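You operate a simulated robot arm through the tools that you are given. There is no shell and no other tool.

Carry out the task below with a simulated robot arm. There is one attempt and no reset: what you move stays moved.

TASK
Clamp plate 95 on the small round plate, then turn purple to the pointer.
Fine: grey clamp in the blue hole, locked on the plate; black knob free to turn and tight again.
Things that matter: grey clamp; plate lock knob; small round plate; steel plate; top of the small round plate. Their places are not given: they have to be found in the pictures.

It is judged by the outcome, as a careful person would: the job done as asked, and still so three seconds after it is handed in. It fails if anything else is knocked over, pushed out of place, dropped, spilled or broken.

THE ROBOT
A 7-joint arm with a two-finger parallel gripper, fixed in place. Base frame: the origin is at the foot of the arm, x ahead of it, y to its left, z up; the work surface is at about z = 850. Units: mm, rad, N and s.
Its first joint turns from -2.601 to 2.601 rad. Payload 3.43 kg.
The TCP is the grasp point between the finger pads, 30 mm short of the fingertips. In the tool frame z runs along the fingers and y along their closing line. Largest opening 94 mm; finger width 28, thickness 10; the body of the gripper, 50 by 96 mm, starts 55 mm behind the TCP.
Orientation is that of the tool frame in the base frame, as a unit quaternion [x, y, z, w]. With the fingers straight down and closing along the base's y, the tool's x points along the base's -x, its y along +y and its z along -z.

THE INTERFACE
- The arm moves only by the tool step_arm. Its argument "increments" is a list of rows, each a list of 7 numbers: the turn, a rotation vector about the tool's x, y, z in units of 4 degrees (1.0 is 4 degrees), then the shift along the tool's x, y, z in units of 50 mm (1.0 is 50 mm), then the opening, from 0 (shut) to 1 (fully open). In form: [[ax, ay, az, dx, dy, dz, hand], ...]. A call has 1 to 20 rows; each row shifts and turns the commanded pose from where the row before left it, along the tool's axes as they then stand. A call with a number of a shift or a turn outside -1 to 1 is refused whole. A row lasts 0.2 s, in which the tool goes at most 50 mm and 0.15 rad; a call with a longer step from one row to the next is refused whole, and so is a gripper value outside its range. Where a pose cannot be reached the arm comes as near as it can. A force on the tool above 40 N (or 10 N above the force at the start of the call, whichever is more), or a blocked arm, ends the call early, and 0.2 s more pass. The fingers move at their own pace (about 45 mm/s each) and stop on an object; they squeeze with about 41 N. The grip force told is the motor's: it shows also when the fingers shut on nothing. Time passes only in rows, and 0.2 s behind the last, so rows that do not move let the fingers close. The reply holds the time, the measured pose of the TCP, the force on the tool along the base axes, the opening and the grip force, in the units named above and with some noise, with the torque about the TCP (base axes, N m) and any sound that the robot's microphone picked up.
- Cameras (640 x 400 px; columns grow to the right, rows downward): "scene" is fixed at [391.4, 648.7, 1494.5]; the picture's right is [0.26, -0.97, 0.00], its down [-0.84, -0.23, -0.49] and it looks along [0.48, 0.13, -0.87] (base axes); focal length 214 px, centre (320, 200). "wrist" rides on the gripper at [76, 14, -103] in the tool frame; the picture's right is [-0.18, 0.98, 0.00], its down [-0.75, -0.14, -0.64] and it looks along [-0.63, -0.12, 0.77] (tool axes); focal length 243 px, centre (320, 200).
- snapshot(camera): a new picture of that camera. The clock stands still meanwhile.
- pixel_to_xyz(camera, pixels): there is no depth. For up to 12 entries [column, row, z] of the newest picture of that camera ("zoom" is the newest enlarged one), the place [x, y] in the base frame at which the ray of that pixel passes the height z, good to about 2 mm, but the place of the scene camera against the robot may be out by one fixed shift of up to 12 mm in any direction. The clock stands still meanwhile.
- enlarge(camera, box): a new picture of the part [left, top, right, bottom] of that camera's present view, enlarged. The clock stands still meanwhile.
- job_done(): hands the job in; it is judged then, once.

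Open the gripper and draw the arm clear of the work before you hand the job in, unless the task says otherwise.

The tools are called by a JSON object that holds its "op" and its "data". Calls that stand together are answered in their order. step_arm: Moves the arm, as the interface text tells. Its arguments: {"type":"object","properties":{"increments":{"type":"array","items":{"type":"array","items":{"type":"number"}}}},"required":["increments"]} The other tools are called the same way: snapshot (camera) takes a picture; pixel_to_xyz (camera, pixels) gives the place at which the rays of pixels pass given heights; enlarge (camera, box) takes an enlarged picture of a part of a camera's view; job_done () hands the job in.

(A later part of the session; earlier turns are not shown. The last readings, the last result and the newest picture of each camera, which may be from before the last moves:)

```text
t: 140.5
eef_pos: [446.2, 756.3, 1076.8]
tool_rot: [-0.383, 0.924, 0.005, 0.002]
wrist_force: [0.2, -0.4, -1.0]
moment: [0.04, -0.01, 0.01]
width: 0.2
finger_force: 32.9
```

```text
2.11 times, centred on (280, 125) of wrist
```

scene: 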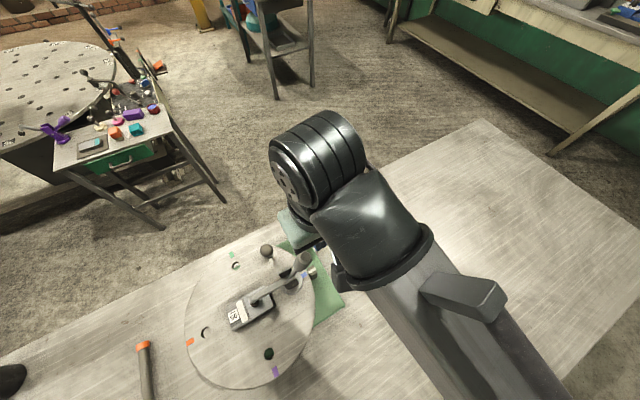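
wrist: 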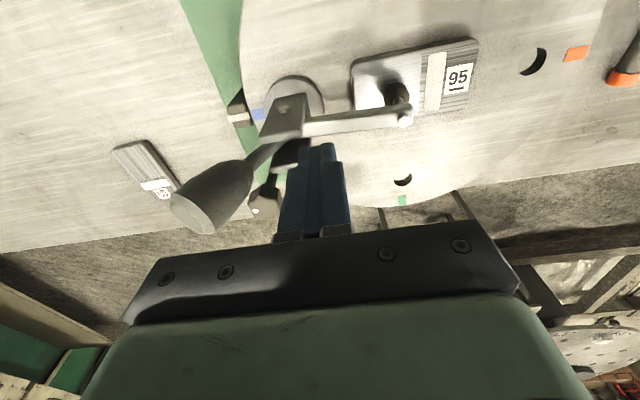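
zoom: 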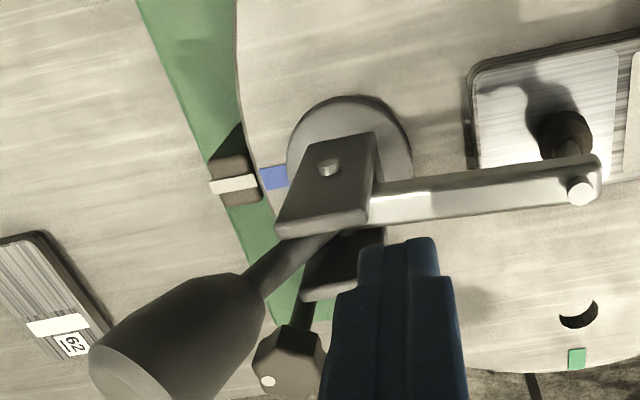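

Fingers are in front of the handle. I push rearward in 2–3 mm steps and read the force.

{"op": "step_arm", "data": {"increments": [[0, 0, 0, 0, -0.1, 0, 0], [0, 0, 0, 0, -0.1, 0, 0], [0, 0, 0, 0, -0.06, 0, 0], [0, 0, 0, 0, 0, 0, 0]]}}

{"op": "step_arm", "data": {"increments": [[0, 0, 0, 0, -0.06, 0, 0], [0, 0, 0, 0, 0, 0, 0]]}}

{"op": "step_arm", "data": {"increments": [[0, 0, 0, 0, -0.05, 0, 0], [0, 0, 0, 0, 0, 0, 0]]}}

{"op": "step_arm", "data": {"increments": [[0, 0, 0, 0, -0.05, 0, 0], [0, 0, 0, 0, 0, 0, 0]]}}

{"op": "enlarge", "data": {"camera": "wrist", "box": [150, 30, 410, 220]}}

```text
t: 141.5
eef_pos: [456.3, 747.7, 1077.0]
tool_rot: [-0.384, 0.923, 0.005, 0.002]
wrist_force: [-0.4, -0.6, -0.7]
moment: [0.02, -0.02, 0.02]
width: 0.0
finger_force: 33.3
```

```text
t: 142.1
eef_pos: [457.6, 743.7, 1077.7]
tool_rot: [-0.384, 0.923, 0.005, 0.002]
wrist_force: [-0.2, -0.4, -0.1]
moment: [0.02, 0.01, 0.0]
width: 0.0
finger_force: 32.8
```

```text
t: 142.7
eef_pos: [459.6, 743.3, 1077.5]
tool_rot: [-0.384, 0.923, 0.005, 0.003]
wrist_force: [-0.4, 0.3, 0.6]
moment: [0.01, -0.01, -0.02]
width: 0.0
finger_force: 33.4
```

```text
t: 143.3
eef_pos: [461.1, 740.0, 1076.3]
tool_rot: [-0.384, 0.923, 0.005, 0.002]
wrist_force: [0.8, 0.6, -1.0]
moment: [-0.01, -0.03, -0.01]
width: 0.0
finger_force: 33.1
```

```text
2.11 times, centred on (280, 125) of wrist
```

zoom: 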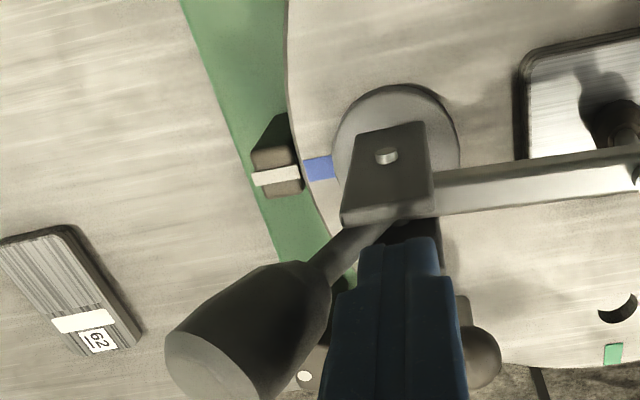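

Almost touching; I continue 2 mm at a time.

{"op": "step_arm", "data": {"increments": [[0, 0, 0, 0, -0.05, 0, 0], [0, 0, 0, 0, 0, 0, 0]]}}

{"op": "step_arm", "data": {"increments": [[0, 0, 0, 0, -0.05, 0, 0], [0, 0, 0, 0, 0, 0, 0]]}}

{"op": "step_arm", "data": {"increments": [[0, 0, 0, 0, -0.05, 0, 0], [0, 0, 0, 0, 0, 0, 0]]}}

{"op": "step_arm", "data": {"increments": [[0, 0, 0, 0, -0.04, 0, 0], [0, 0, 0, 0, 0, 0, 0]]}}

{"op": "enlarge", "data": {"camera": "wrist", "box": [150, 30, 410, 220]}}

```text
t: 143.9
eef_pos: [463.9, 739.3, 1077.0]
tool_rot: [-0.384, 0.924, 0.005, 0.002]
wrist_force: [-0.5, -0.2, -0.5]
moment: [0.0, 0.0, 0.01]
width: 0.0
finger_force: 33.2
```

```text
t: 144.5
eef_pos: [464.6, 737.9, 1078.2]
tool_rot: [-0.383, 0.924, 0.004, 0.001]
wrist_force: [-0.8, 0.9, 0.3]
moment: [0.01, -0.03, -0.03]
width: 0.0
finger_force: 33.2
```

```text
t: 145.1
eef_pos: [467.1, 736.3, 1079.1]
tool_rot: [-0.384, 0.923, 0.005, 0.002]
wrist_force: [1.2, -0.5, -0.2]
moment: [0.02, 0.01, 0.04]
width: 0.0
finger_force: 32.6
```

```text
t: 145.7
eef_pos: [469.3, 734.8, 1077.0]
tool_rot: [-0.384, 0.923, 0.004, 0.001]
wrist_force: [0.7, -0.5, -0.5]
moment: [0.02, 0.02, 0.0]
width: 0.0
finger_force: 33.1
```

```text
2.11 times, centred on (280, 125) of wrist
```

zoom: 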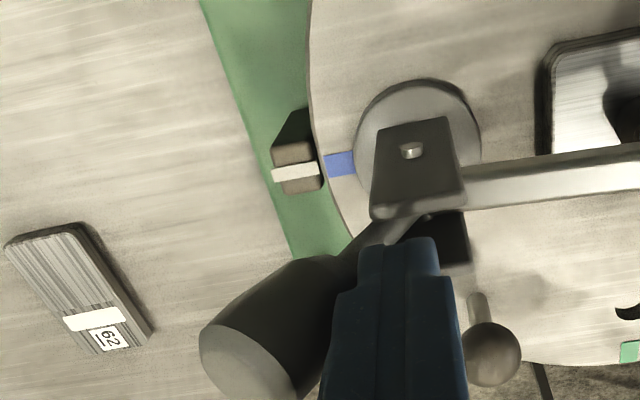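

Still nearly no force; I go on carefully.

{"op": "step_arm", "data": {"increments": [[0, 0, 0, 0, -0.05, 0, 0], [0, 0, 0, 0, 0, 0, 0]]}}

{"op": "step_arm", "data": {"increments": [[0, 0, 0, 0, -0.05, 0, 0], [0, 0, 0, 0, 0, 0, 0]]}}

{"op": "step_arm", "data": {"increments": [[0, 0, 0, 0, -0.04, 0, 0], [0, 0, 0, 0, 0, 0, 0]]}}

{"op": "enlarge", "data": {"camera": "wrist", "box": [150, 30, 410, 220]}}

{"op": "enlarge", "data": {"camera": "scene", "box": [220, 220, 340, 320]}}

```text
t: 146.3
eef_pos: [469.7, 732.6, 1077.3]
tool_rot: [-0.383, 0.924, 0.004, 0.002]
wrist_force: [0.1, 0.0, 0.3]
moment: [-0.02, 0.02, 0.0]
width: 0.0
finger_force: 33.9
```

```text
t: 146.9
eef_pos: [472.2, 731.2, 1077.0]
tool_rot: [-0.384, 0.924, 0.004, 0.002]
wrist_force: [-1.7, 0.9, -0.3]
moment: [-0.02, 0.01, -0.01]
width: 0.0
finger_force: 32.6
```

```text
t: 147.5
eef_pos: [472.0, 731.1, 1077.7]
tool_rot: [-0.384, 0.923, 0.005, 0.002]
wrist_force: [-8.0, 7.7, -1.6]
moment: [0.05, 0.08, 0.0]
width: 0.0
finger_force: 32.8
```

```text
2.11 times, centred on (280, 125) of wrist
```

zoom: 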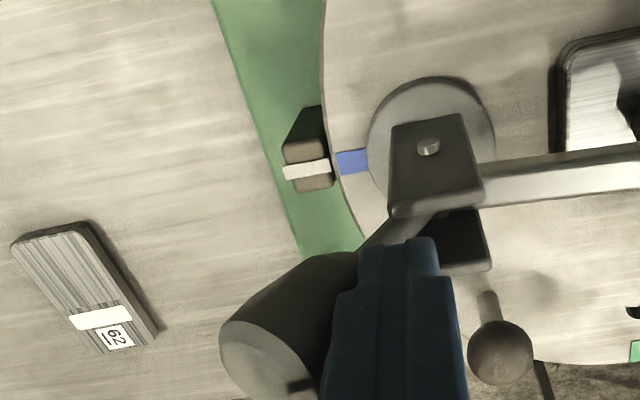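

```text
4.00 times, centred on (280, 270) of scene
```

zoom: 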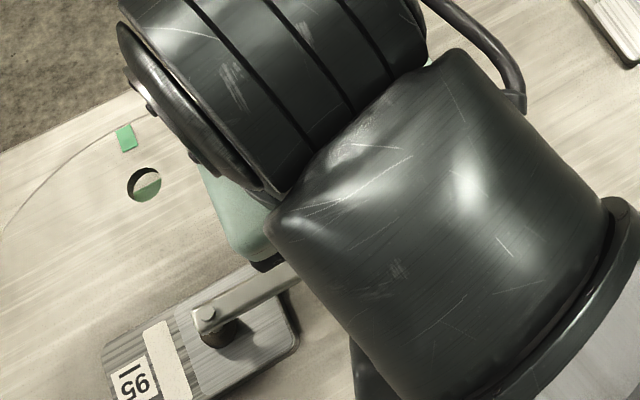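

The handle now resists rearward push with 11 N and no motion: it holds. One more 1 mm to see if it stays.

{"op": "step_arm", "data": {"increments": [[0, 0, 0, 0, -0.03, 0, 0], [0, 0, 0, 0, 0, 0, 0]]}}

{"op": "enlarge", "data": {"camera": "scene", "box": [220, 220, 340, 320]}}

```text
t: 148.1
eef_pos: [474.1, 729.2, 1077.0]
tool_rot: [-0.384, 0.923, 0.005, 0.002]
wrist_force: [-9.6, 10.9, -3.0]
moment: [0.29, 0.25, -0.04]
width: 0.0
finger_force: 33.3
```

```text
4.00 times, centred on (280, 270) of scene
```

zoom: 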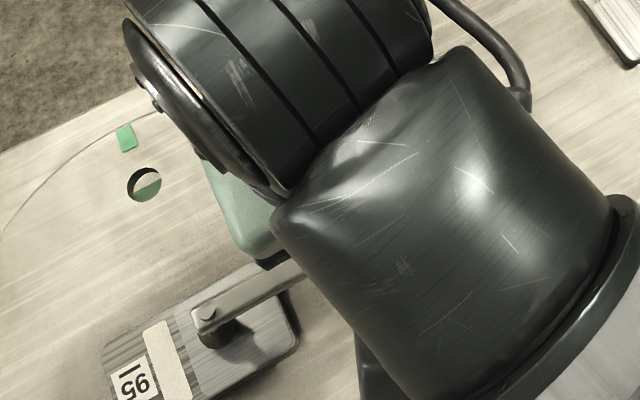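

It crept ~2 mm at 14 N, so I stop the test, move the fingers forward off the handle, up and away, and compare views.

{"op": "step_arm", "data": {"increments": [[0, 0, 0, 0, 0.3, 0, 0], [0, 0, 0, 0, 0.2, -0.4, 0], [0, 0, 0, 0, 0, -0.5, 0], [0, 0, 0, 0.5, 0.5, -0.2, 0], [0, 0, 0, 0.5, 0.5, 0, 0], [0, 0, 0, 0.5, 0.5, 0, 0], [0, 0, 0, 0.5, 0.5, 0, 0], [0, 0, 0, 0, 0, 0, 0]]}}

{"op": "enlarge", "data": {"camera": "scene", "box": [220, 235, 330, 320]}}

{"op": "snapshot", "data": {"camera": "wrist"}}

```text
t: 149.9
eef_pos: [313.5, 744.4, 1132.4]
tool_rot: [-0.383, 0.924, 0.005, 0.002]
wrist_force: [-0.1, 0.8, 0.2]
moment: [0.01, 0.01, -0.02]
width: 0.1
finger_force: 32.5
```

```text
4.71 times, centred on (275, 278) of scene
```

zoom: 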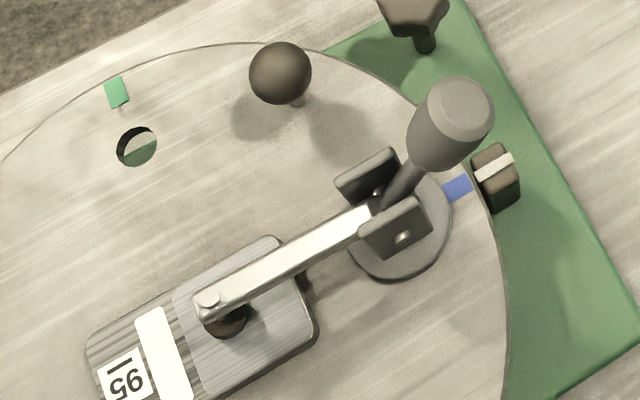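

```text
taken
```

wrist: 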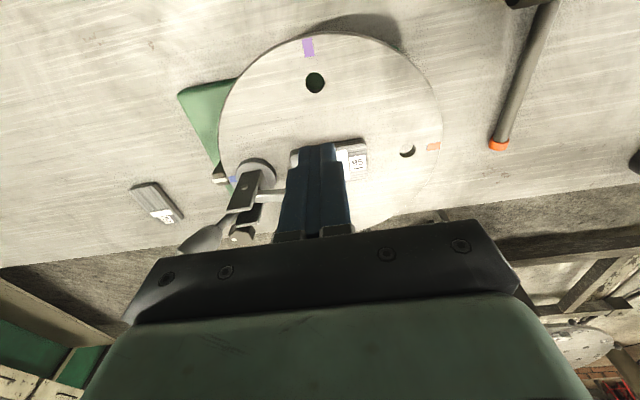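

The handle and arm are unchanged. To check the clamping, I'll press plate 95's label end lightly sideways: move the closed fingers beyond that end at about (343,860).

{"op": "step_arm", "data": {"increments": [[0, 0, 0, -0.515, 0.304, 0, 0], [0, 0, 0, -0.515, 0.304, 0, 0], [0, 0, 0, -0.515, 0.304, 0, 0], [0, 0, 0, -0.515, 0.304, 0, 0], [0, 0, 0, 0, 0, 0, 0]]}}

{"op": "snapshot", "data": {"camera": "wrist"}}

{"op": "enlarge", "data": {"camera": "wrist", "box": [80, 0, 460, 220]}}

```text
t: 151.1
eef_pos: [344.4, 861.5, 1132.4]
tool_rot: [-0.383, 0.924, 0.005, 0.003]
wrist_force: [0.6, 1.0, -0.6]
moment: [-0.01, 0.0, 0.02]
width: 0.0
finger_force: 33.1
```

```text
taken
```

wrist: 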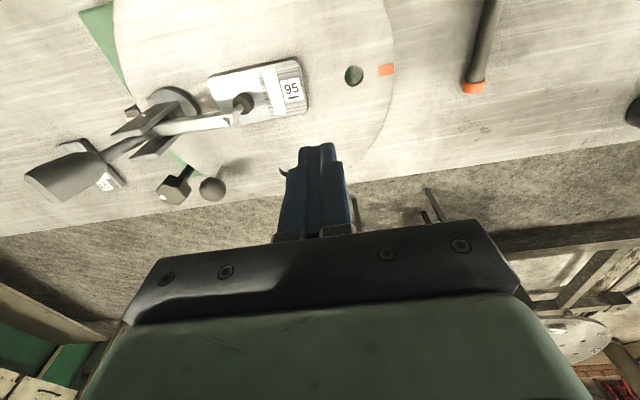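

```text
1.68 times, centred on (270, 110) of wrist
```

zoom: 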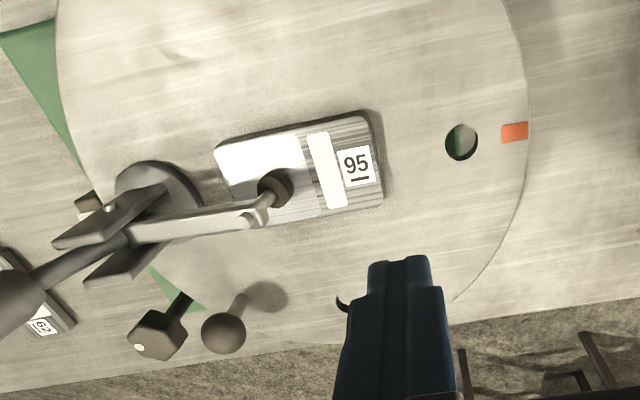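

I check the plate's end position before lowering.

{"op": "pixel_to_xyz", "data": {"camera": "zoom", "pixels": [[368, 118, 960], [384, 203, 960], [216, 150, 960], [277, 187, 962], [248, 218, 1012], [461, 142, 945]]}}

```text
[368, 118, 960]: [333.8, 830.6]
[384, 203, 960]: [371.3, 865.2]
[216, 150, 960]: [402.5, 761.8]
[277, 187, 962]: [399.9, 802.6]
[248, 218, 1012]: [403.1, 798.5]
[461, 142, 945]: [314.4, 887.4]
```

Foot (400,803) sits exactly below the arm tip (403,799), spindle vertical — as a closed clamp should be. I lower beside the plate end to z≈983 and push gently.

{"op": "step_arm", "data": {"increments": [[0, 0, 0, 0, 0, 0.6, 0], [0, 0, 0, 0, 0, 0.6, 0], [0, 0, 0, 0, 0, 0.6, 0], [0, 0, 0, 0, 0, 0.6, 0], [0, 0, 0, 0, 0, 0.5, 0], [0, 0, 0, 0, 0, 0.1, 0], [0, 0, 0, 0, 0, 0, 0]]}}

{"op": "step_arm", "data": {"increments": [[0, 0, 0, 0, -0.05, 0, 0], [0, 0, 0, 0, 0, 0, 0]]}}

{"op": "step_arm", "data": {"increments": [[0, 0, 0, 0, -0.04, 0, 0], [0, 0, 0, 0, 0, 0, 0]]}}

{"op": "step_arm", "data": {"increments": [[0, 0, 0, 0, -0.03, 0, 0], [0, 0, 0, 0, 0, 0, 0]]}}

```text
t: 152.7
eef_pos: [344.7, 862.6, 982.0]
tool_rot: [-0.384, 0.923, 0.004, 0.002]
wrist_force: [1.1, 1.0, -0.4]
moment: [-0.03, -0.02, -0.01]
width: 0.0
finger_force: 33.0
```

```text
t: 153.3
eef_pos: [346.4, 860.5, 982.4]
tool_rot: [-0.383, 0.924, 0.004, 0.002]
wrist_force: [-0.8, -0.5, 0.2]
moment: [-0.03, 0.01, 0.0]
width: 0.1
finger_force: 32.7
```

```text
t: 153.9
eef_pos: [347.2, 859.9, 982.6]
tool_rot: [-0.383, 0.924, 0.004, 0.002]
wrist_force: [0.5, 1.1, -0.7]
moment: [0.01, 0.02, -0.01]
width: 0.0
finger_force: 32.8
```

```text
t: 154.5
eef_pos: [349.2, 857.0, 983.5]
tool_rot: [-0.384, 0.923, 0.004, 0.001]
wrist_force: [-0.5, -0.3, 0.0]
moment: [0.0, -0.03, -0.02]
width: 0.2
finger_force: 33.4
```

Not touching yet; a few more 1.5 mm steps.

{"op": "step_arm", "data": {"increments": [[0, 0, 0, 0, -0.03, 0, 0], [0, 0, 0, 0, 0, 0, 0]]}}

{"op": "step_arm", "data": {"increments": [[0, 0, 0, 0, -0.03, 0, 0], [0, 0, 0, 0, 0, 0, 0]]}}

{"op": "step_arm", "data": {"increments": [[0, 0, 0, 0, -0.03, 0, 0], [0, 0, 0, 0, 0, 0, 0]]}}

{"op": "step_arm", "data": {"increments": [[0, 0, 0, 0, -0.02, 0, 0], [0, 0, 0, 0, 0, 0, 0]]}}

```text
t: 155.1
eef_pos: [349.9, 858.0, 983.8]
tool_rot: [-0.384, 0.923, 0.005, 0.002]
wrist_force: [-1.8, 2.6, -0.8]
moment: [0.13, 0.01, -0.02]
width: 0.3
finger_force: 33.1
```

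```text
t: 155.7
eef_pos: [349.9, 857.0, 982.7]
tool_rot: [-0.384, 0.923, 0.005, 0.002]
wrist_force: [-8.4, 8.1, -1.0]
moment: [0.19, 0.19, -0.01]
width: 0.0
finger_force: 32.9
```

```text
t: 156.3
eef_pos: [351.0, 855.4, 983.3]
tool_rot: [-0.384, 0.923, 0.005, 0.002]
wrist_force: [-9.1, 7.4, 0.0]
moment: [0.21, 0.22, -0.07]
width: 0.1
finger_force: 32.9
```

```text
t: 156.9
eef_pos: [352.7, 853.1, 982.1]
tool_rot: [-0.383, 0.924, 0.004, 0.003]
wrist_force: [-8.9, 7.4, 1.2]
moment: [0.17, 0.2, -0.06]
width: 0.0
finger_force: 33.7
```

Plate 95 gave way only at ~12 N (free it would slide at ~3 N), so the foot presses it, with the lever held closed by its over-centre action. I back the fingers off, rise, and go look at the black knob near (572,765).

{"op": "step_arm", "data": {"increments": [[0, 0, 0, 0, 0.2, 0, 0], [0, 0, 0, 0, 0.2, -0.5, 0], [0, 0, 0, 0, 0, -0.8, 0], [0, 0, 0, 0, 0, -0.8, 0], [0, 0, 0, 0, 0, -0.8, 0], [0, 0, 0, 0, 0, 0, 0]]}}

{"op": "snapshot", "data": {"camera": "wrist"}}

{"op": "enlarge", "data": {"camera": "wrist", "box": [40, 0, 420, 220]}}

```text
t: 158.3
eef_pos: [338.8, 866.2, 1128.9]
tool_rot: [-0.383, 0.924, 0.005, 0.001]
wrist_force: [-0.6, -0.5, 0.0]
moment: [0.01, -0.01, 0.02]
width: 0.0
finger_force: 33.1
```

```text
taken
```

wrist: 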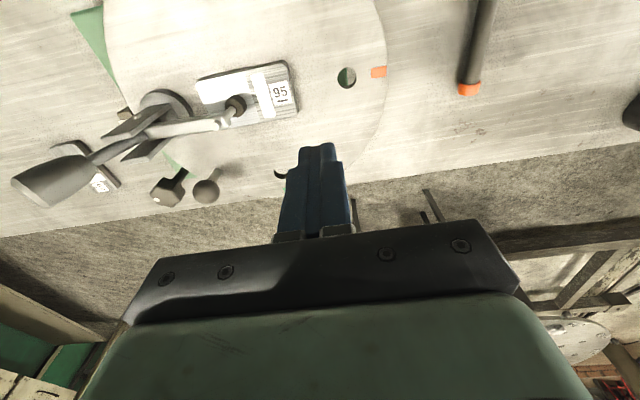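

```text
1.68 times, centred on (230, 110) of wrist
```

zoom: 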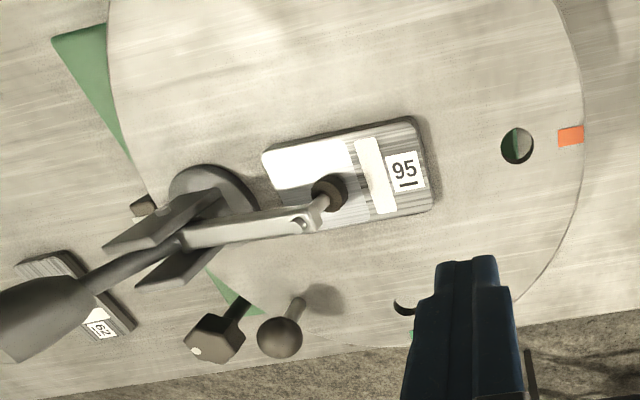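

Plate 95 is still under the foot. I travel to the knob at about (560,750) keeping height.

{"op": "step_arm", "data": {"increments": [[0, 0, 0, -0.185, -0.595, 0, 0.5], [0, 0, 0, -0.185, -0.595, 0, 0.5], [0, 0, 0, -0.185, -0.595, 0, 0.5], [0, 0, 0, -0.185, -0.595, 0, 0.5], [0, 0, 0, -0.185, -0.595, 0, 0.5], [0, 0, 0, -0.185, -0.595, 0, 0.5], [0, 0, 0, -0.185, -0.595, 0, 0.5], [0, 0, 0, -0.185, -0.595, 0, 0.5], [0, 0, 0, 0, 0, 0, 0.5]]}}

{"op": "snapshot", "data": {"camera": "wrist"}}

{"op": "enlarge", "data": {"camera": "wrist", "box": [200, 20, 480, 220]}}

{"op": "enlarge", "data": {"camera": "scene", "box": [240, 210, 340, 300]}}

```text
t: 160.3
eef_pos: [560.8, 750.6, 1127.8]
tool_rot: [-0.383, 0.924, 0.005, 0.002]
wrist_force: [-0.3, 0.4, -0.6]
moment: [0.0, 0.0, -0.02]
width: 47.1
finger_force: 0.0
```

```text
taken
```

wrist: 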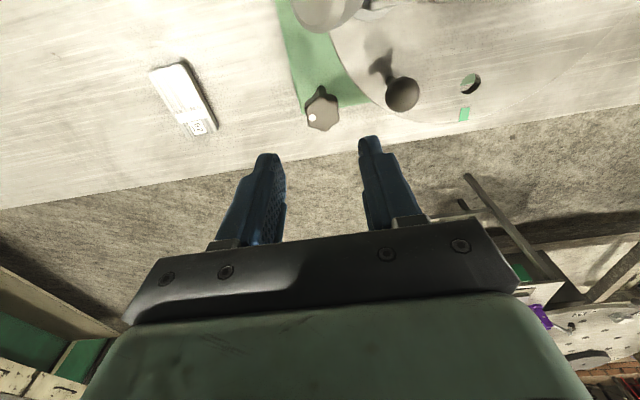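

```text
2.00 times, centred on (340, 120) of wrist
```

zoom: 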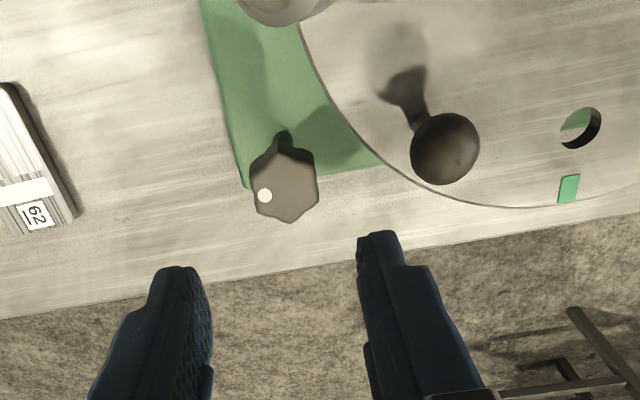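

```text
4.44 times, centred on (290, 255) of scene
```

zoom: 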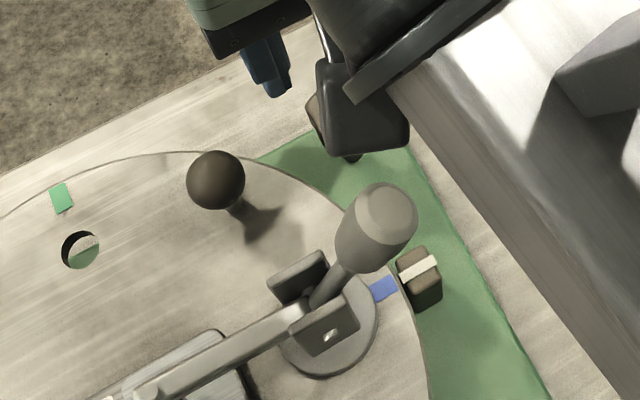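

I triangulate the knob head (322.5,112.5) against the scene estimate.

{"op": "pixel_to_xyz", "data": {"camera": "wrist", "pixels": [[322.5, 112.5, 930], [322.5, 112.5, 950], [322.5, 112.5, 960], [322.5, 112.5, 970], [322.5, 112.5, 980], [305, 113, 960], [339, 112, 960], [313, 117.5, 965], [402, 95, 990], [402, 95, 1000]]}}

{"op": "pixel_to_xyz", "data": {"camera": "scene", "pixels": [[294, 235, 940], [294, 235, 950], [294, 235, 960], [294, 235, 970], [294, 235, 980], [266, 250, 990], [266, 250, 1000]]}}

```text
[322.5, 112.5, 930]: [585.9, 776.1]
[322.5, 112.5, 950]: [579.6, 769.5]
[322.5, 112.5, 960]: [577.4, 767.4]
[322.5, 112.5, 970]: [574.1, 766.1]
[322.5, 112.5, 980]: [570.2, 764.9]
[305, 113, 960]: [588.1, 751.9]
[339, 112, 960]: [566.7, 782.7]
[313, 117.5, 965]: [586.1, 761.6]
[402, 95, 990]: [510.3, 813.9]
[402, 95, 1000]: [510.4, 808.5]
```

```text
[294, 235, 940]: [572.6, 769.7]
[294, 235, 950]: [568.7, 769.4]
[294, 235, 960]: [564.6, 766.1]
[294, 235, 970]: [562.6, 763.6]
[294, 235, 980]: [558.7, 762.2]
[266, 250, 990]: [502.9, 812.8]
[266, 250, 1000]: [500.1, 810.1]
```

Knob head ≈ (576,767), top z≈963, about 37 mm across. I turn the tool to 95° (camera kept away from the clamp handle) and move above the knob.

{"op": "step_arm", "data": {"increments": [[0, 0, -1, 0, 0, 0, 0.58], [0, 0, -1, 0, 0, 0, 0.58], [0, 0, -1, 0, 0, 0, 0.58], [0, 0, -1, 0, 0, 0, 0.58], [0, 0, -1, 0, 0, 0, 0.58], [0, 0, -1, 0, 0, 0, 0.58], [0, 0, -1, 0, 0, 0, 0.58], [0, 0, -1, 0, 0, 0, 0.58], [0, 0, -1, 0, 0, 0, 0.58], [0, 0, -1, 0, 0, 0, 0.58], [0, 0, -1, 0, 0, 0, 0.58], [0, 0, -1, 0, 0, 0, 0.58], [0, 0, -0.5, 0, 0, 0, 0.58], [0, 0, 0, -0.3, -0.33, 0, 0.58], [0, 0, 0, 0, 0, 0, 0.58]]}}

{"op": "snapshot", "data": {"camera": "wrist"}}

{"op": "enlarge", "data": {"camera": "wrist", "box": [220, 20, 460, 200]}}

```text
t: 163.5
eef_pos: [574.9, 767.0, 1126.9]
tool_rot: [0.739, -0.674, -0.003, -0.004]
wrist_force: [0.2, 0.3, 0.2]
moment: [-0.03, -0.04, -0.04]
width: 54.6
finger_force: 0.1
```

```text
taken
```

wrist: 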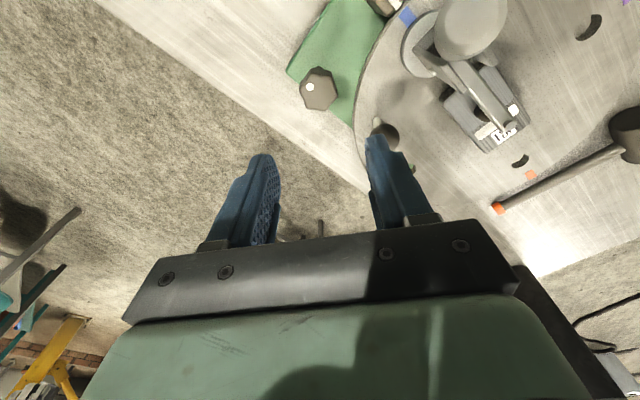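

```text
2.22 times, centred on (340, 110) of wrist
```

zoom: 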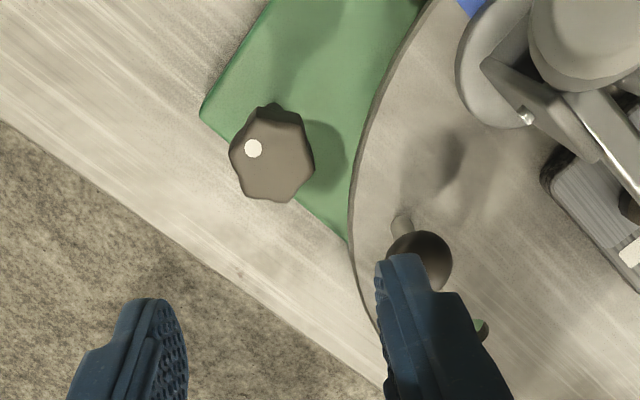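

Knob head centre is at (318.4,88.8) now; I convert it for a precise centre.

{"op": "pixel_to_xyz", "data": {"camera": "wrist", "pixels": [[318.4, 88.8, 955], [318.4, 88.8, 963], [318.4, 88.8, 970], [309.5, 87, 963], [299, 90, 963], [337, 92, 963]]}}

```text
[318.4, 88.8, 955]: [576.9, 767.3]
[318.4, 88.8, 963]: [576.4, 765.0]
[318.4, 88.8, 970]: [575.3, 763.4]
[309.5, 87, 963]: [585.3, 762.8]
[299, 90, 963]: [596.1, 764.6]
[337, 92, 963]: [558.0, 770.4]
```

Centre ≈(577,767). I shift 2 mm and descend to z≈1000 first, then look.

{"op": "step_arm", "data": {"increments": [[0, 0, 0, 0, -0.04, 0.5, 0.58], [0, 0, 0, 0, 0, 0.6, 0.58], [0, 0, 0, 0, 0, 0.6, 0.58], [0, 0, 0, 0, 0, 0.5, 0.58], [0, 0, 0, 0, 0, 0.34, 0.58], [0, 0, 0, 0, 0, 0, 0.58]]}}

{"op": "snapshot", "data": {"camera": "wrist"}}

{"op": "enlarge", "data": {"camera": "wrist", "box": [220, 60, 460, 240]}}

{"op": "snapshot", "data": {"camera": "scene"}}

```text
t: 164.9
eef_pos: [577.5, 769.4, 1000.0]
tool_rot: [0.738, -0.675, -0.003, -0.004]
wrist_force: [-0.3, 0.9, -0.1]
moment: [-0.01, 0.01, 0.03]
width: 54.1
finger_force: 0.0
```

```text
taken
```

wrist: 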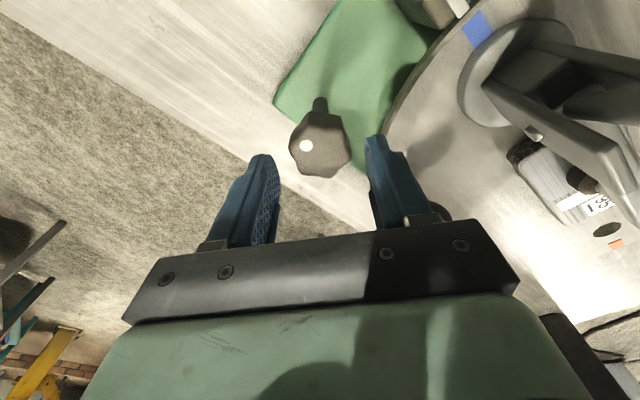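

```text
2.22 times, centred on (340, 150) of wrist
```

zoom: 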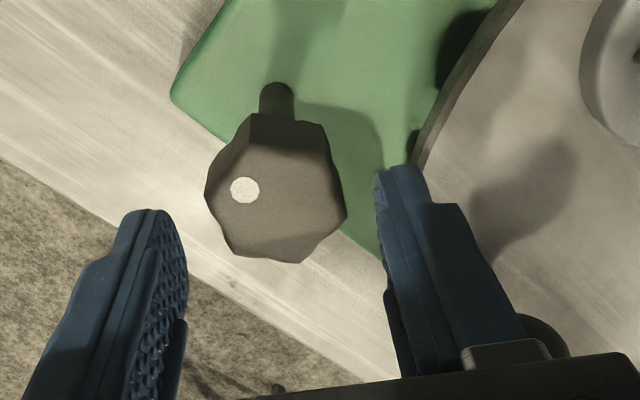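

```text
taken
```

scene: 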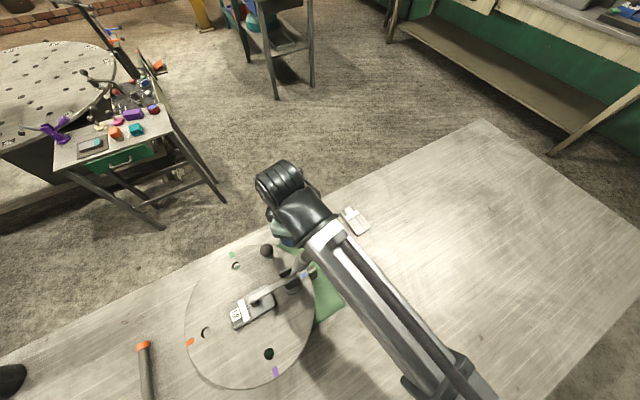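

I check the knob's centre from this close view to fix its height.

{"op": "pixel_to_xyz", "data": {"camera": "wrist", "pixels": [[320, 152, 945], [320, 152, 955], [320, 152, 965], [288, 150, 955], [350, 147, 955], [320, 120, 945]]}}

```text
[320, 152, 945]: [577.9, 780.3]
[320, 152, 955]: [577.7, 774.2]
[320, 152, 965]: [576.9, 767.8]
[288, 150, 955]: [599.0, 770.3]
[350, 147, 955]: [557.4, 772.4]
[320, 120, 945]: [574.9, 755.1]
```

Head top is at z≈965 with ~40 mm diameter. I descend to TCP z≈973 around it and close.

{"op": "step_arm", "data": {"increments": [[0, 0, 0, 0.04, 0, 0.2, 0.58], [0, 0, 0, 0, 0, 0.2, 0.58], [0, 0, 0, 0, 0, 0.14, 0.58], [0, 0, 0, 0, 0, 0, 0.58]]}}

{"op": "step_arm", "data": {"increments": [[0, 0, 0, 0, 0, 0, 0], [0, 0, 0, 0, 0, 0, 0], [0, 0, 0, 0, 0, 0, 0], [0, 0, 0, 0, 0, 0, 0]]}}

{"op": "snapshot", "data": {"camera": "wrist"}}

{"op": "enlarge", "data": {"camera": "wrist", "box": [220, 60, 460, 240]}}

```text
t: 165.9
eef_pos: [577.2, 766.5, 973.3]
tool_rot: [0.738, -0.675, -0.003, -0.005]
wrist_force: [0.3, 0.6, -0.2]
moment: [0.0, 0.0, -0.01]
width: 54.7
finger_force: 0.0
```

```text
t: 166.9
eef_pos: [576.7, 767.2, 973.6]
tool_rot: [0.739, -0.674, -0.003, -0.004]
wrist_force: [-6.9, -0.8, -2.9]
moment: [0.03, 0.18, 0.0]
width: 37.4
finger_force: 44.6
```

```text
taken
```

wrist: 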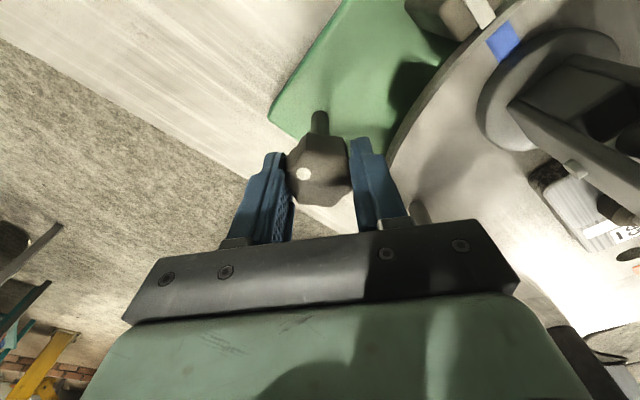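

```text
2.22 times, centred on (340, 150) of wrist
```

zoom: 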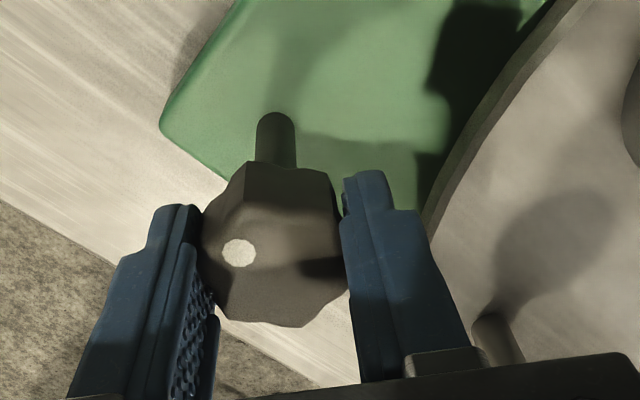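

Knob gripped (37 mm). I turn counter-clockwise in small steps watching the torque about z.

{"op": "step_arm", "data": {"increments": [[0, 0, 0, 0, 0.015, 0, 0], [0, 0, -0.5, 0, 0, 0, 0], [0, 0, -0.5, 0, 0, 0, 0], [0, 0, 0, 0, 0, 0, 0]]}}

{"op": "step_arm", "data": {"increments": [[0, 0, -0.5, 0, 0, 0, 0], [0, 0, -0.5, 0, 0, 0, 0], [0, 0, 0, 0, 0, 0, 0]]}}

{"op": "step_arm", "data": {"increments": [[0, 0, -0.5, 0, 0, 0, 0], [0, 0, -0.5, 0, 0, 0, 0], [0, 0, 0, 0, 0, 0, 0]]}}

{"op": "enlarge", "data": {"camera": "wrist", "box": [220, 60, 460, 240]}}

```text
t: 167.9
eef_pos: [576.5, 766.5, 971.9]
tool_rot: [0.761, -0.648, -0.003, -0.005]
wrist_force: [-3.3, -1.2, -2.6]
moment: [-0.07, 0.14, 0.01]
width: 37.5
finger_force: 45.0
```

```text
t: 168.7
eef_pos: [575.0, 766.2, 973.3]
tool_rot: [0.783, -0.622, -0.002, -0.004]
wrist_force: [-4.0, 0.0, -3.9]
moment: [0.16, 0.08, 0.0]
width: 37.6
finger_force: 45.2
```

```text
t: 169.5
eef_pos: [576.0, 768.5, 973.6]
tool_rot: [0.805, -0.593, -0.002, -0.004]
wrist_force: [-5.2, -1.2, -2.7]
moment: [0.18, 0.33, -0.02]
width: 37.5
finger_force: 45.3
```

```text
2.22 times, centred on (340, 150) of wrist
```

zoom: 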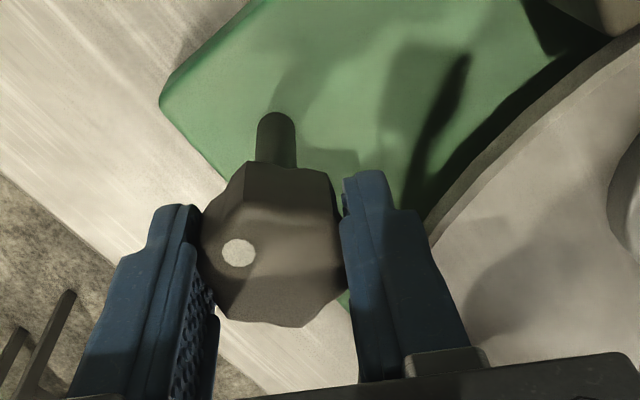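

The knob turns along with the gripper (dot fixed in the picture) at almost no torque. I continue counter-clockwise.

{"op": "step_arm", "data": {"increments": [[0, 0, -1, 0, 0, 0, 0], [0, 0, -1, 0, 0, 0, 0], [0, 0, -1, 0, 0, 0, 0], [0, 0, -1, 0, 0, 0, 0], [0, 0, -1, 0, 0, 0, 0], [0, 0, -1, 0, 0, 0, 0], [0, 0, -1, 0, 0, 0, 0], [0, 0, -1, 0, 0, 0, 0], [0, 0, 0, 0, 0, 0, 0]]}}

{"op": "step_arm", "data": {"increments": [[0, 0, -1, 0, 0, 0, 0], [0, 0, -1, 0, 0, 0, 0], [0, 0, -1, 0, 0, 0, 0], [0, 0, -1, 0, 0, 0, 0], [0, 0, -1, 0, 0, 0, 0], [0, 0, -1, 0, 0, 0, 0], [0, 0, -1, 0, 0, 0, 0], [0, 0, -1, 0, 0, 0, 0], [0, 0, 0, 0, 0, 0, 0]]}}

{"op": "enlarge", "data": {"camera": "wrist", "box": [220, 60, 460, 240]}}

{"op": "snapshot", "data": {"camera": "scene"}}

```text
t: 171.5
eef_pos: [575.7, 768.3, 973.5]
tool_rot: [0.937, -0.348, -0.001, -0.005]
wrist_force: [-6.4, 1.0, -2.5]
moment: [0.53, 0.66, 0.01]
width: 37.7
finger_force: 44.8
```

```text
t: 173.5
eef_pos: [575.4, 767.9, 972.6]
tool_rot: [0.997, -0.078, 0.0, -0.006]
wrist_force: [-8.9, 1.2, -2.3]
moment: [0.13, 0.8, 0.02]
width: 37.4
finger_force: 44.7
```

```text
2.22 times, centred on (340, 150) of wrist
```

zoom: 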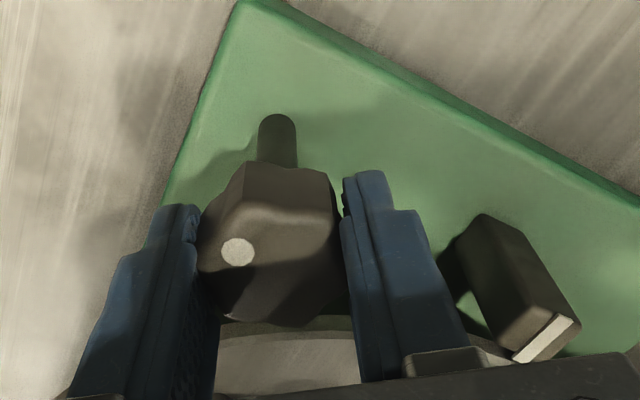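

```text
taken
```

scene: 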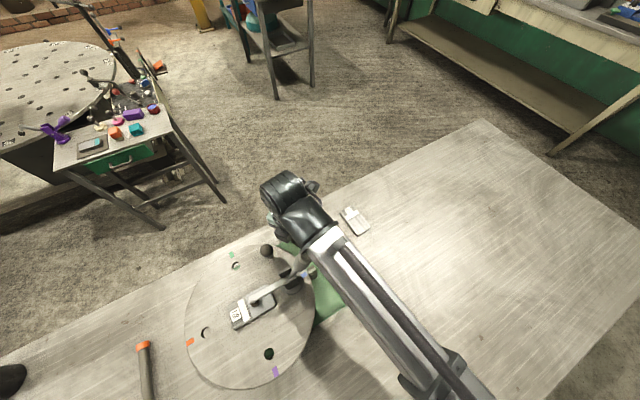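

Knob has turned ~76° without resistance. I turn ~32° more, then release and test whether the round plate moves.

{"op": "step_arm", "data": {"increments": [[0, 0, -1, 0, 0, 0, 0], [0, 0, -1, 0, 0, 0, 0], [0, 0, -1, 0, 0, 0, 0], [0, 0, -1, 0, 0, 0, 0], [0, 0, -1, 0, 0, 0, 0], [0, 0, -1, 0, 0, 0, 0], [0, 0, -1, 0, 0, 0, 0], [0, 0, -1, 0, 0, 0, 0], [0, 0, 0, 0, 0, 0, 0]]}}

{"op": "step_arm", "data": {"increments": [[0, 0, 0, 0, 0, 0, 0.58], [0, 0, 0, 0, 0, 0, 0.58], [0, 0, 0, 0, 0, 0, 0.58], [0, 0, 0, 0, 0, 0, 0.58], [0, 0, 0, 0, 0, -0.2, 0.58], [0, 0, 0, 0, 0, -0.5, 0.58], [0, 0, 0, 0, 0, -0.6, 0.58], [0, 0, 0, 0, 0, -0.6, 0.58], [0, 0, 0, 0, 0, -0.6, 0.58], [0, 0, 0, 0, 0, -0.6, 0.58], [0, 0, 0, 0, 0, 0, 0.58]]}}

{"op": "snapshot", "data": {"camera": "wrist"}}

{"op": "enlarge", "data": {"camera": "scene", "box": [180, 210, 360, 400]}}

```text
t: 175.5
eef_pos: [577.2, 768.4, 973.0]
tool_rot: [0.98, 0.201, 0.003, -0.005]
wrist_force: [3.7, 3.1, 1.3]
moment: [0.11, -0.19, -1.07]
width: 37.1
finger_force: 44.9
```

```text
t: 177.9
eef_pos: [575.9, 764.6, 1127.0]
tool_rot: [0.98, 0.199, 0.002, -0.005]
wrist_force: [0.0, 0.1, -0.1]
moment: [0.0, -0.02, 0.01]
width: 54.4
finger_force: 0.0
```

```text
taken
```

wrist: 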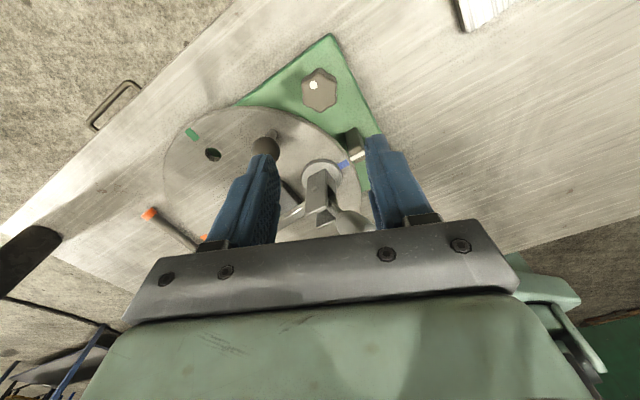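

```text
2.11 times, centred on (270, 305) of scene
```

zoom: 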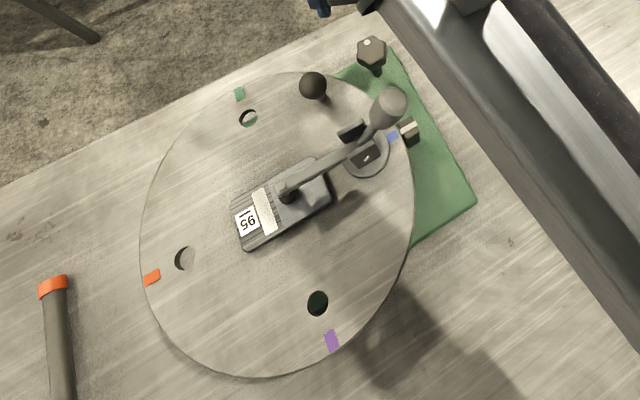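

At the end the torque rose to −1.07 Nm: the knob met its loose stop after ~105°. To turn the plate I'll drag it by fingertip friction on its near side (all within reach). I turn the tool back to 45° and go around to above (379,689).

{"op": "step_arm", "data": {"increments": [[0, 0, 1, 0, 0, 0, 0.3], [0, 0, 1, 0, 0, 0, 0], [0, 0, 1, 0, 0, 0, 0], [0, 0, 1, 0, 0, 0, 0], [0, 0, 1, 0, 0, 0, 0], [0, 0, 1, 0, 0, 0, 0], [0, 0, 1, 0, 0, 0, 0], [0, 0, 1, 0, 0, 0, 0], [0, 0, 1, 0, 0, 0, 0], [0, 0, 1, 0, 0, 0, 0], [0, 0, 1, 0, 0, 0, 0], [0, 0, 1, 0, 0, 0, 0], [0, 0, 1, 0, 0, 0, 0], [0, 0, 1, 0, 0, 0, 0], [0, 0, 1, 0, 0, 0, 0], [0, 0, 1, 0, 0, 0, 0], [0, 0, 1, 0, 0, 0, 0], [0, 0, 1, 0, 0, 0, 0], [0, 0, 1, 0, 0, 0, 0], [0, 0, 1, 0, 0, 0, 0]]}}

{"op": "step_arm", "data": {"increments": [[0, 0, 1, 0, 0, 0, 0], [0, 0, 1, 0, 0, 0, 0], [0, 0, 1, 0, 0, 0, 0], [0, 0, 1, 0, 0, 0, 0], [0, 0, 1, 0, 0, 0, 0], [0, 0, 1, 0, 0, 0, 0], [0, 0, 1, 0, 0, 0, 0], [0, 0, 1, 0, 0, 0, 0], [0, 0, 1, 0, 0, 0, 0], [0, 0, 1, 0, 0, 0, 0], [0, 0, 1, 0, 0, 0, 0], [0, 0, 1, 0, 0, 0, 0], [0, 0, 1, 0, 0, 0, 0], [0, 0, 1, 0, 0, 0, 0], [0, 0, 1, 0, 0, 0, 0], [0, 0, 1, 0, 0, 0, 0], [0, 0, 1, 0, 0, 0, 0], [0, 0, 1, 0, 0, 0, 0], [0, 0, 1, 0, 0, 0, 0], [0, 0, 0.5, 0, 0, 0, 0]]}}

{"op": "step_arm", "data": {"increments": [[0, 0, 0, 0.64, -0.385, 0, 0], [0, 0, 0, 0.64, -0.385, 0, 0], [0, 0, 0, 0.64, -0.385, 0, 0], [0, 0, 0, 0.64, -0.385, 0, 0], [0, 0, 0, 0.26, 0.652, 0, 0], [0, 0, 0, 0.26, 0.652, 0, 0], [0, 0, 0, 0.26, 0.652, 0, 0], [0, 0, 0, 0.26, 0.652, 0, 0], [0, 0, 0, 0.26, 0.652, 0, 0], [0, 0, 0, 0, 0, 0, 0]]}}

{"op": "snapshot", "data": {"camera": "wrist"}}

{"op": "enlarge", "data": {"camera": "scene", "box": [180, 210, 360, 400]}}

```text
t: 182.1
eef_pos: [576.5, 765.7, 1128.2]
tool_rot: [0.88, -0.476, -0.001, -0.005]
wrist_force: [0.7, 0.0, -0.8]
moment: [0.03, -0.03, 0.05]
width: 0.0
finger_force: 33.6
```

```text
t: 186.3
eef_pos: [575.6, 765.2, 1128.2]
tool_rot: [-0.383, 0.924, 0.005, 0.002]
wrist_force: [0.2, 0.8, -0.2]
moment: [0.02, -0.01, -0.01]
width: 0.0
finger_force: 32.9
```

```text
t: 188.5
eef_pos: [378.1, 688.5, 1126.8]
tool_rot: [-0.384, 0.923, 0.004, 0.002]
wrist_force: [-0.3, -0.9, 0.2]
moment: [0.01, 0.01, 0.0]
width: 0.0
finger_force: 32.5
```

```text
taken
```

wrist: 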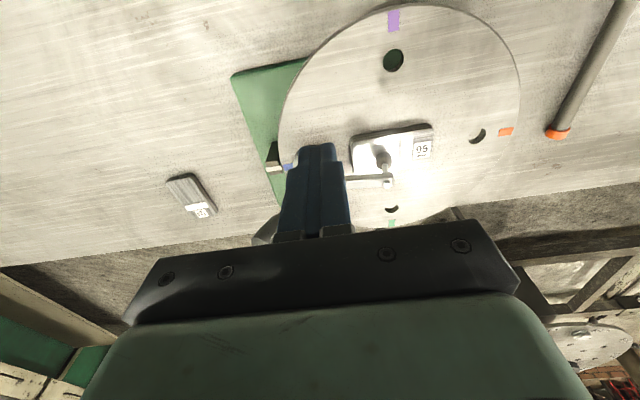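

```text
2.11 times, centred on (270, 305) of scene
```

zoom: 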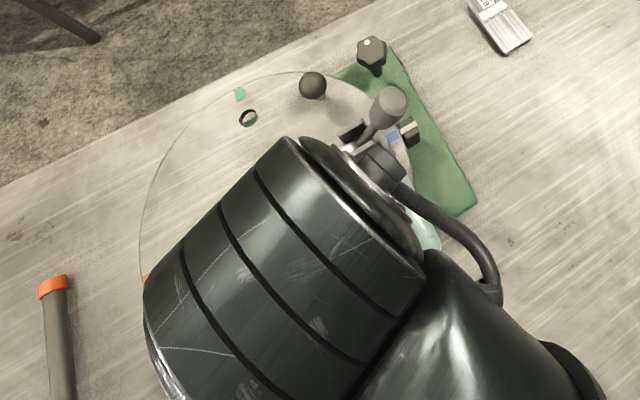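

I descend to z≈982 above the plate's near part, then touch slowly.

{"op": "step_arm", "data": {"increments": [[0, 0, 0, 0, 0, 0.6, 0], [0, 0, 0, 0, 0, 0.6, 0], [0, 0, 0, 0, 0, 0.6, 0], [0, 0, 0, 0, 0, 0.6, 0], [0, 0, 0, 0, 0, 0.4, 0], [0, 0, 0, 0, 0, 0.1, 0], [0, 0, 0, 0, 0, 0, 0]]}}

{"op": "step_arm", "data": {"increments": [[0, 0, 0, 0, 0, 0.04, 0], [0, 0, 0, 0, 0, 0.04, 0], [0, 0, 0, 0, 0, 0, 0]]}}

{"op": "step_arm", "data": {"increments": [[0, 0, 0, 0, 0, 0.03, 0], [0, 0, 0, 0, 0, 0, 0]]}}

{"op": "step_arm", "data": {"increments": [[0, 0, 0, 0, 0, 0.03, 0], [0, 0, 0, 0, 0, 0, 0]]}}

```text
t: 190.1
eef_pos: [378.5, 691.4, 981.8]
tool_rot: [-0.383, 0.924, 0.005, 0.003]
wrist_force: [-0.2, -0.7, -0.1]
moment: [0.02, -0.01, 0.0]
width: 0.0
finger_force: 32.9
```

```text
t: 190.9
eef_pos: [378.9, 691.9, 978.9]
tool_rot: [-0.384, 0.923, 0.005, 0.002]
wrist_force: [0.7, 0.2, -0.4]
moment: [0.0, 0.02, -0.01]
width: 0.0
finger_force: 32.9
```

```text
t: 191.5
eef_pos: [378.8, 690.7, 976.3]
tool_rot: [-0.383, 0.924, 0.006, 0.002]
wrist_force: [-0.2, -0.5, 0.0]
moment: [0.02, -0.02, 0.0]
width: 0.3
finger_force: 33.3
```

```text
t: 192.1
eef_pos: [378.8, 691.1, 976.4]
tool_rot: [-0.383, 0.924, 0.006, 0.003]
wrist_force: [0.0, -0.1, 1.2]
moment: [-0.05, 0.01, 0.01]
width: 0.0
finger_force: 33.3
```

Contact begins (1 N). I add 1 mm of pressure.

{"op": "step_arm", "data": {"increments": [[0, 0, 0, 0, 0, 0.025, 0], [0, 0, 0, 0, 0, 0, 0]]}}

```text
t: 192.7
eef_pos: [380.6, 690.8, 975.3]
tool_rot: [-0.383, 0.924, 0.005, 0.002]
wrist_force: [-0.4, 0.8, 20.6]
moment: [-0.22, 0.13, 0.0]
width: 0.0
finger_force: 32.1
```

20 N down force. I drag 6° along the arc counter-clockwise and check whether the plate follows.

{"op": "step_arm", "data": {"increments": [[0, 0, 0, -0.059, -0.063, 0, 0], [0, 0, 0, -0.059, -0.063, 0, 0], [0, 0, 0, -0.059, -0.063, 0, 0], [0, 0, 0, 0, 0, 0, 0]]}}

{"op": "enlarge", "data": {"camera": "scene", "box": [180, 210, 360, 400]}}

{"op": "snapshot", "data": {"camera": "wrist"}}

```text
t: 193.7
eef_pos: [391.1, 691.3, 975.6]
tool_rot: [-0.384, 0.923, 0.005, 0.003]
wrist_force: [-2.6, -0.3, 32.4]
moment: [-0.4, 0.33, 0.24]
width: 0.1
finger_force: 33.3
```

```text
2.11 times, centred on (270, 305) of scene
```

zoom: 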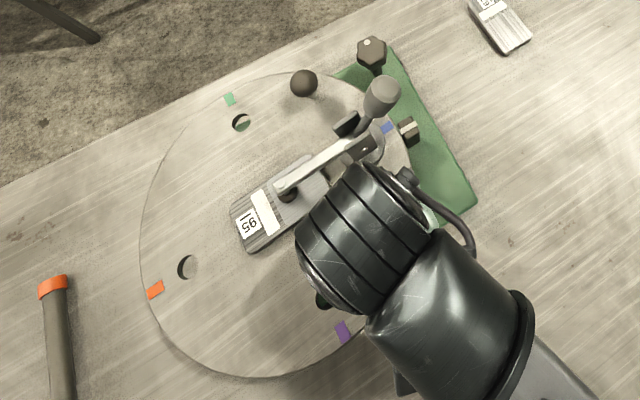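

```text
taken
```

wrist: 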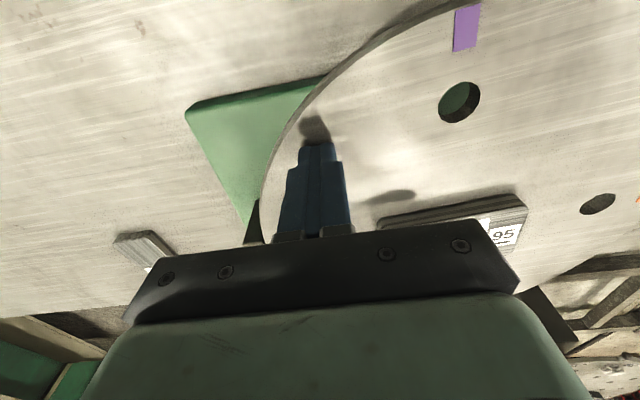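

The plate follows (green mark moved from (239,93) to (229,99)) with little force, so it is free. I ease the pressure slightly and continue 12°.

{"op": "step_arm", "data": {"increments": [[0, 0, 0, -0.068, -0.053, -0.01, 0], [0, 0, 0, -0.068, -0.053, 0, 0], [0, 0, 0, -0.068, -0.053, 0, 0], [0, 0, 0, -0.068, -0.053, 0, 0], [0, 0, 0, -0.068, -0.053, 0, 0], [0, 0, 0, -0.068, -0.053, 0, 0], [0, 0, 0, 0, 0, 0, 0]]}}

{"op": "enlarge", "data": {"camera": "scene", "box": [180, 210, 360, 400]}}

```text
t: 195.3
eef_pos: [417.5, 693.6, 975.2]
tool_rot: [-0.384, 0.923, 0.006, 0.002]
wrist_force: [-1.1, -5.3, 24.2]
moment: [-0.44, 0.22, 0.17]
width: 0.1
finger_force: 33.3
```

```text
2.11 times, centred on (270, 305) of scene
```

zoom: 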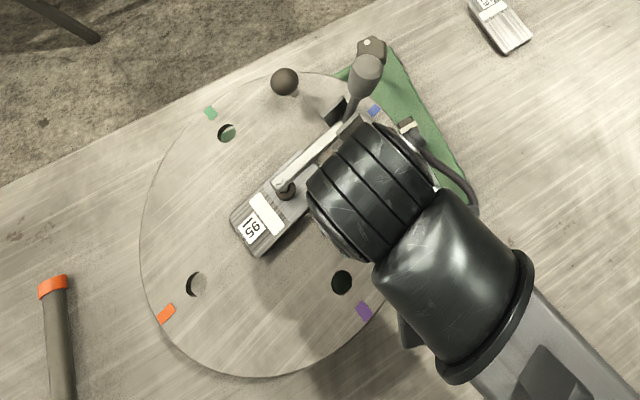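

Plate, clamp and plate 95 rotate together. I continue the next 12° chunks.

{"op": "step_arm", "data": {"increments": [[0, 0, 0, -0.0775, -0.0375, 0, 0], [0, 0, 0, -0.0775, -0.0375, 0, 0], [0, 0, 0, -0.0775, -0.0375, 0, 0], [0, 0, 0, -0.0775, -0.0375, 0, 0], [0, 0, 0, -0.0775, -0.0375, 0, 0], [0, 0, 0, -0.0775, -0.0375, 0, 0], [0, 0, 0, 0, 0, 0, 0]]}}

{"op": "step_arm", "data": {"increments": [[0, 0, 0, -0.084, -0.0207, 0, 0], [0, 0, 0, -0.084, -0.0207, 0, 0], [0, 0, 0, -0.084, -0.0207, 0, 0], [0, 0, 0, -0.084, -0.0207, 0, 0], [0, 0, 0, -0.084, -0.0207, 0, 0], [0, 0, 0, -0.084, -0.0207, 0, 0], [0, 0, 0, 0, 0, 0, 0]]}}

{"op": "enlarge", "data": {"camera": "scene", "box": [180, 210, 360, 400]}}

{"op": "snapshot", "data": {"camera": "wrist"}}

```text
t: 196.9
eef_pos: [441.3, 703.6, 975.5]
tool_rot: [-0.383, 0.924, 0.003, 0.003]
wrist_force: [2.5, -6.1, 19.5]
moment: [-0.43, 0.1, 0.1]
width: 0.0
finger_force: 32.9
```

```text
t: 198.5
eef_pos: [464.6, 715.0, 976.1]
tool_rot: [-0.384, 0.923, 0.005, 0.002]
wrist_force: [4.7, -6.0, 14.9]
moment: [-0.39, -0.06, 0.04]
width: 0.1
finger_force: 32.8
```

```text
2.11 times, centred on (270, 305) of scene
```

zoom: 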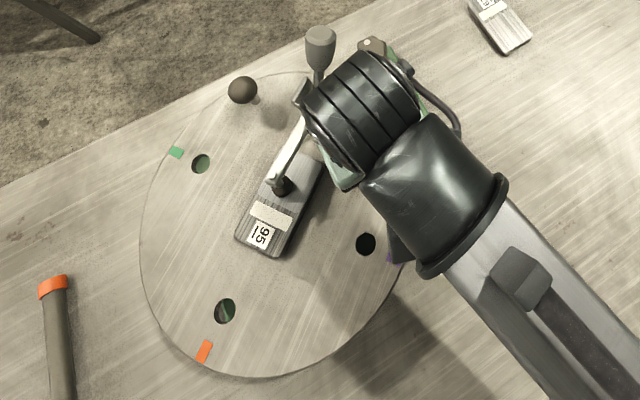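

```text
taken
```

wrist: 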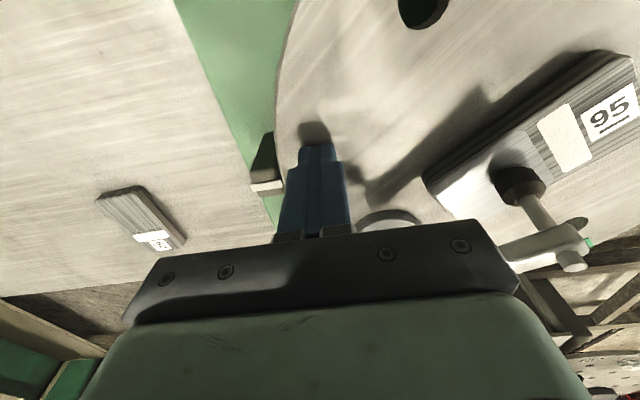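

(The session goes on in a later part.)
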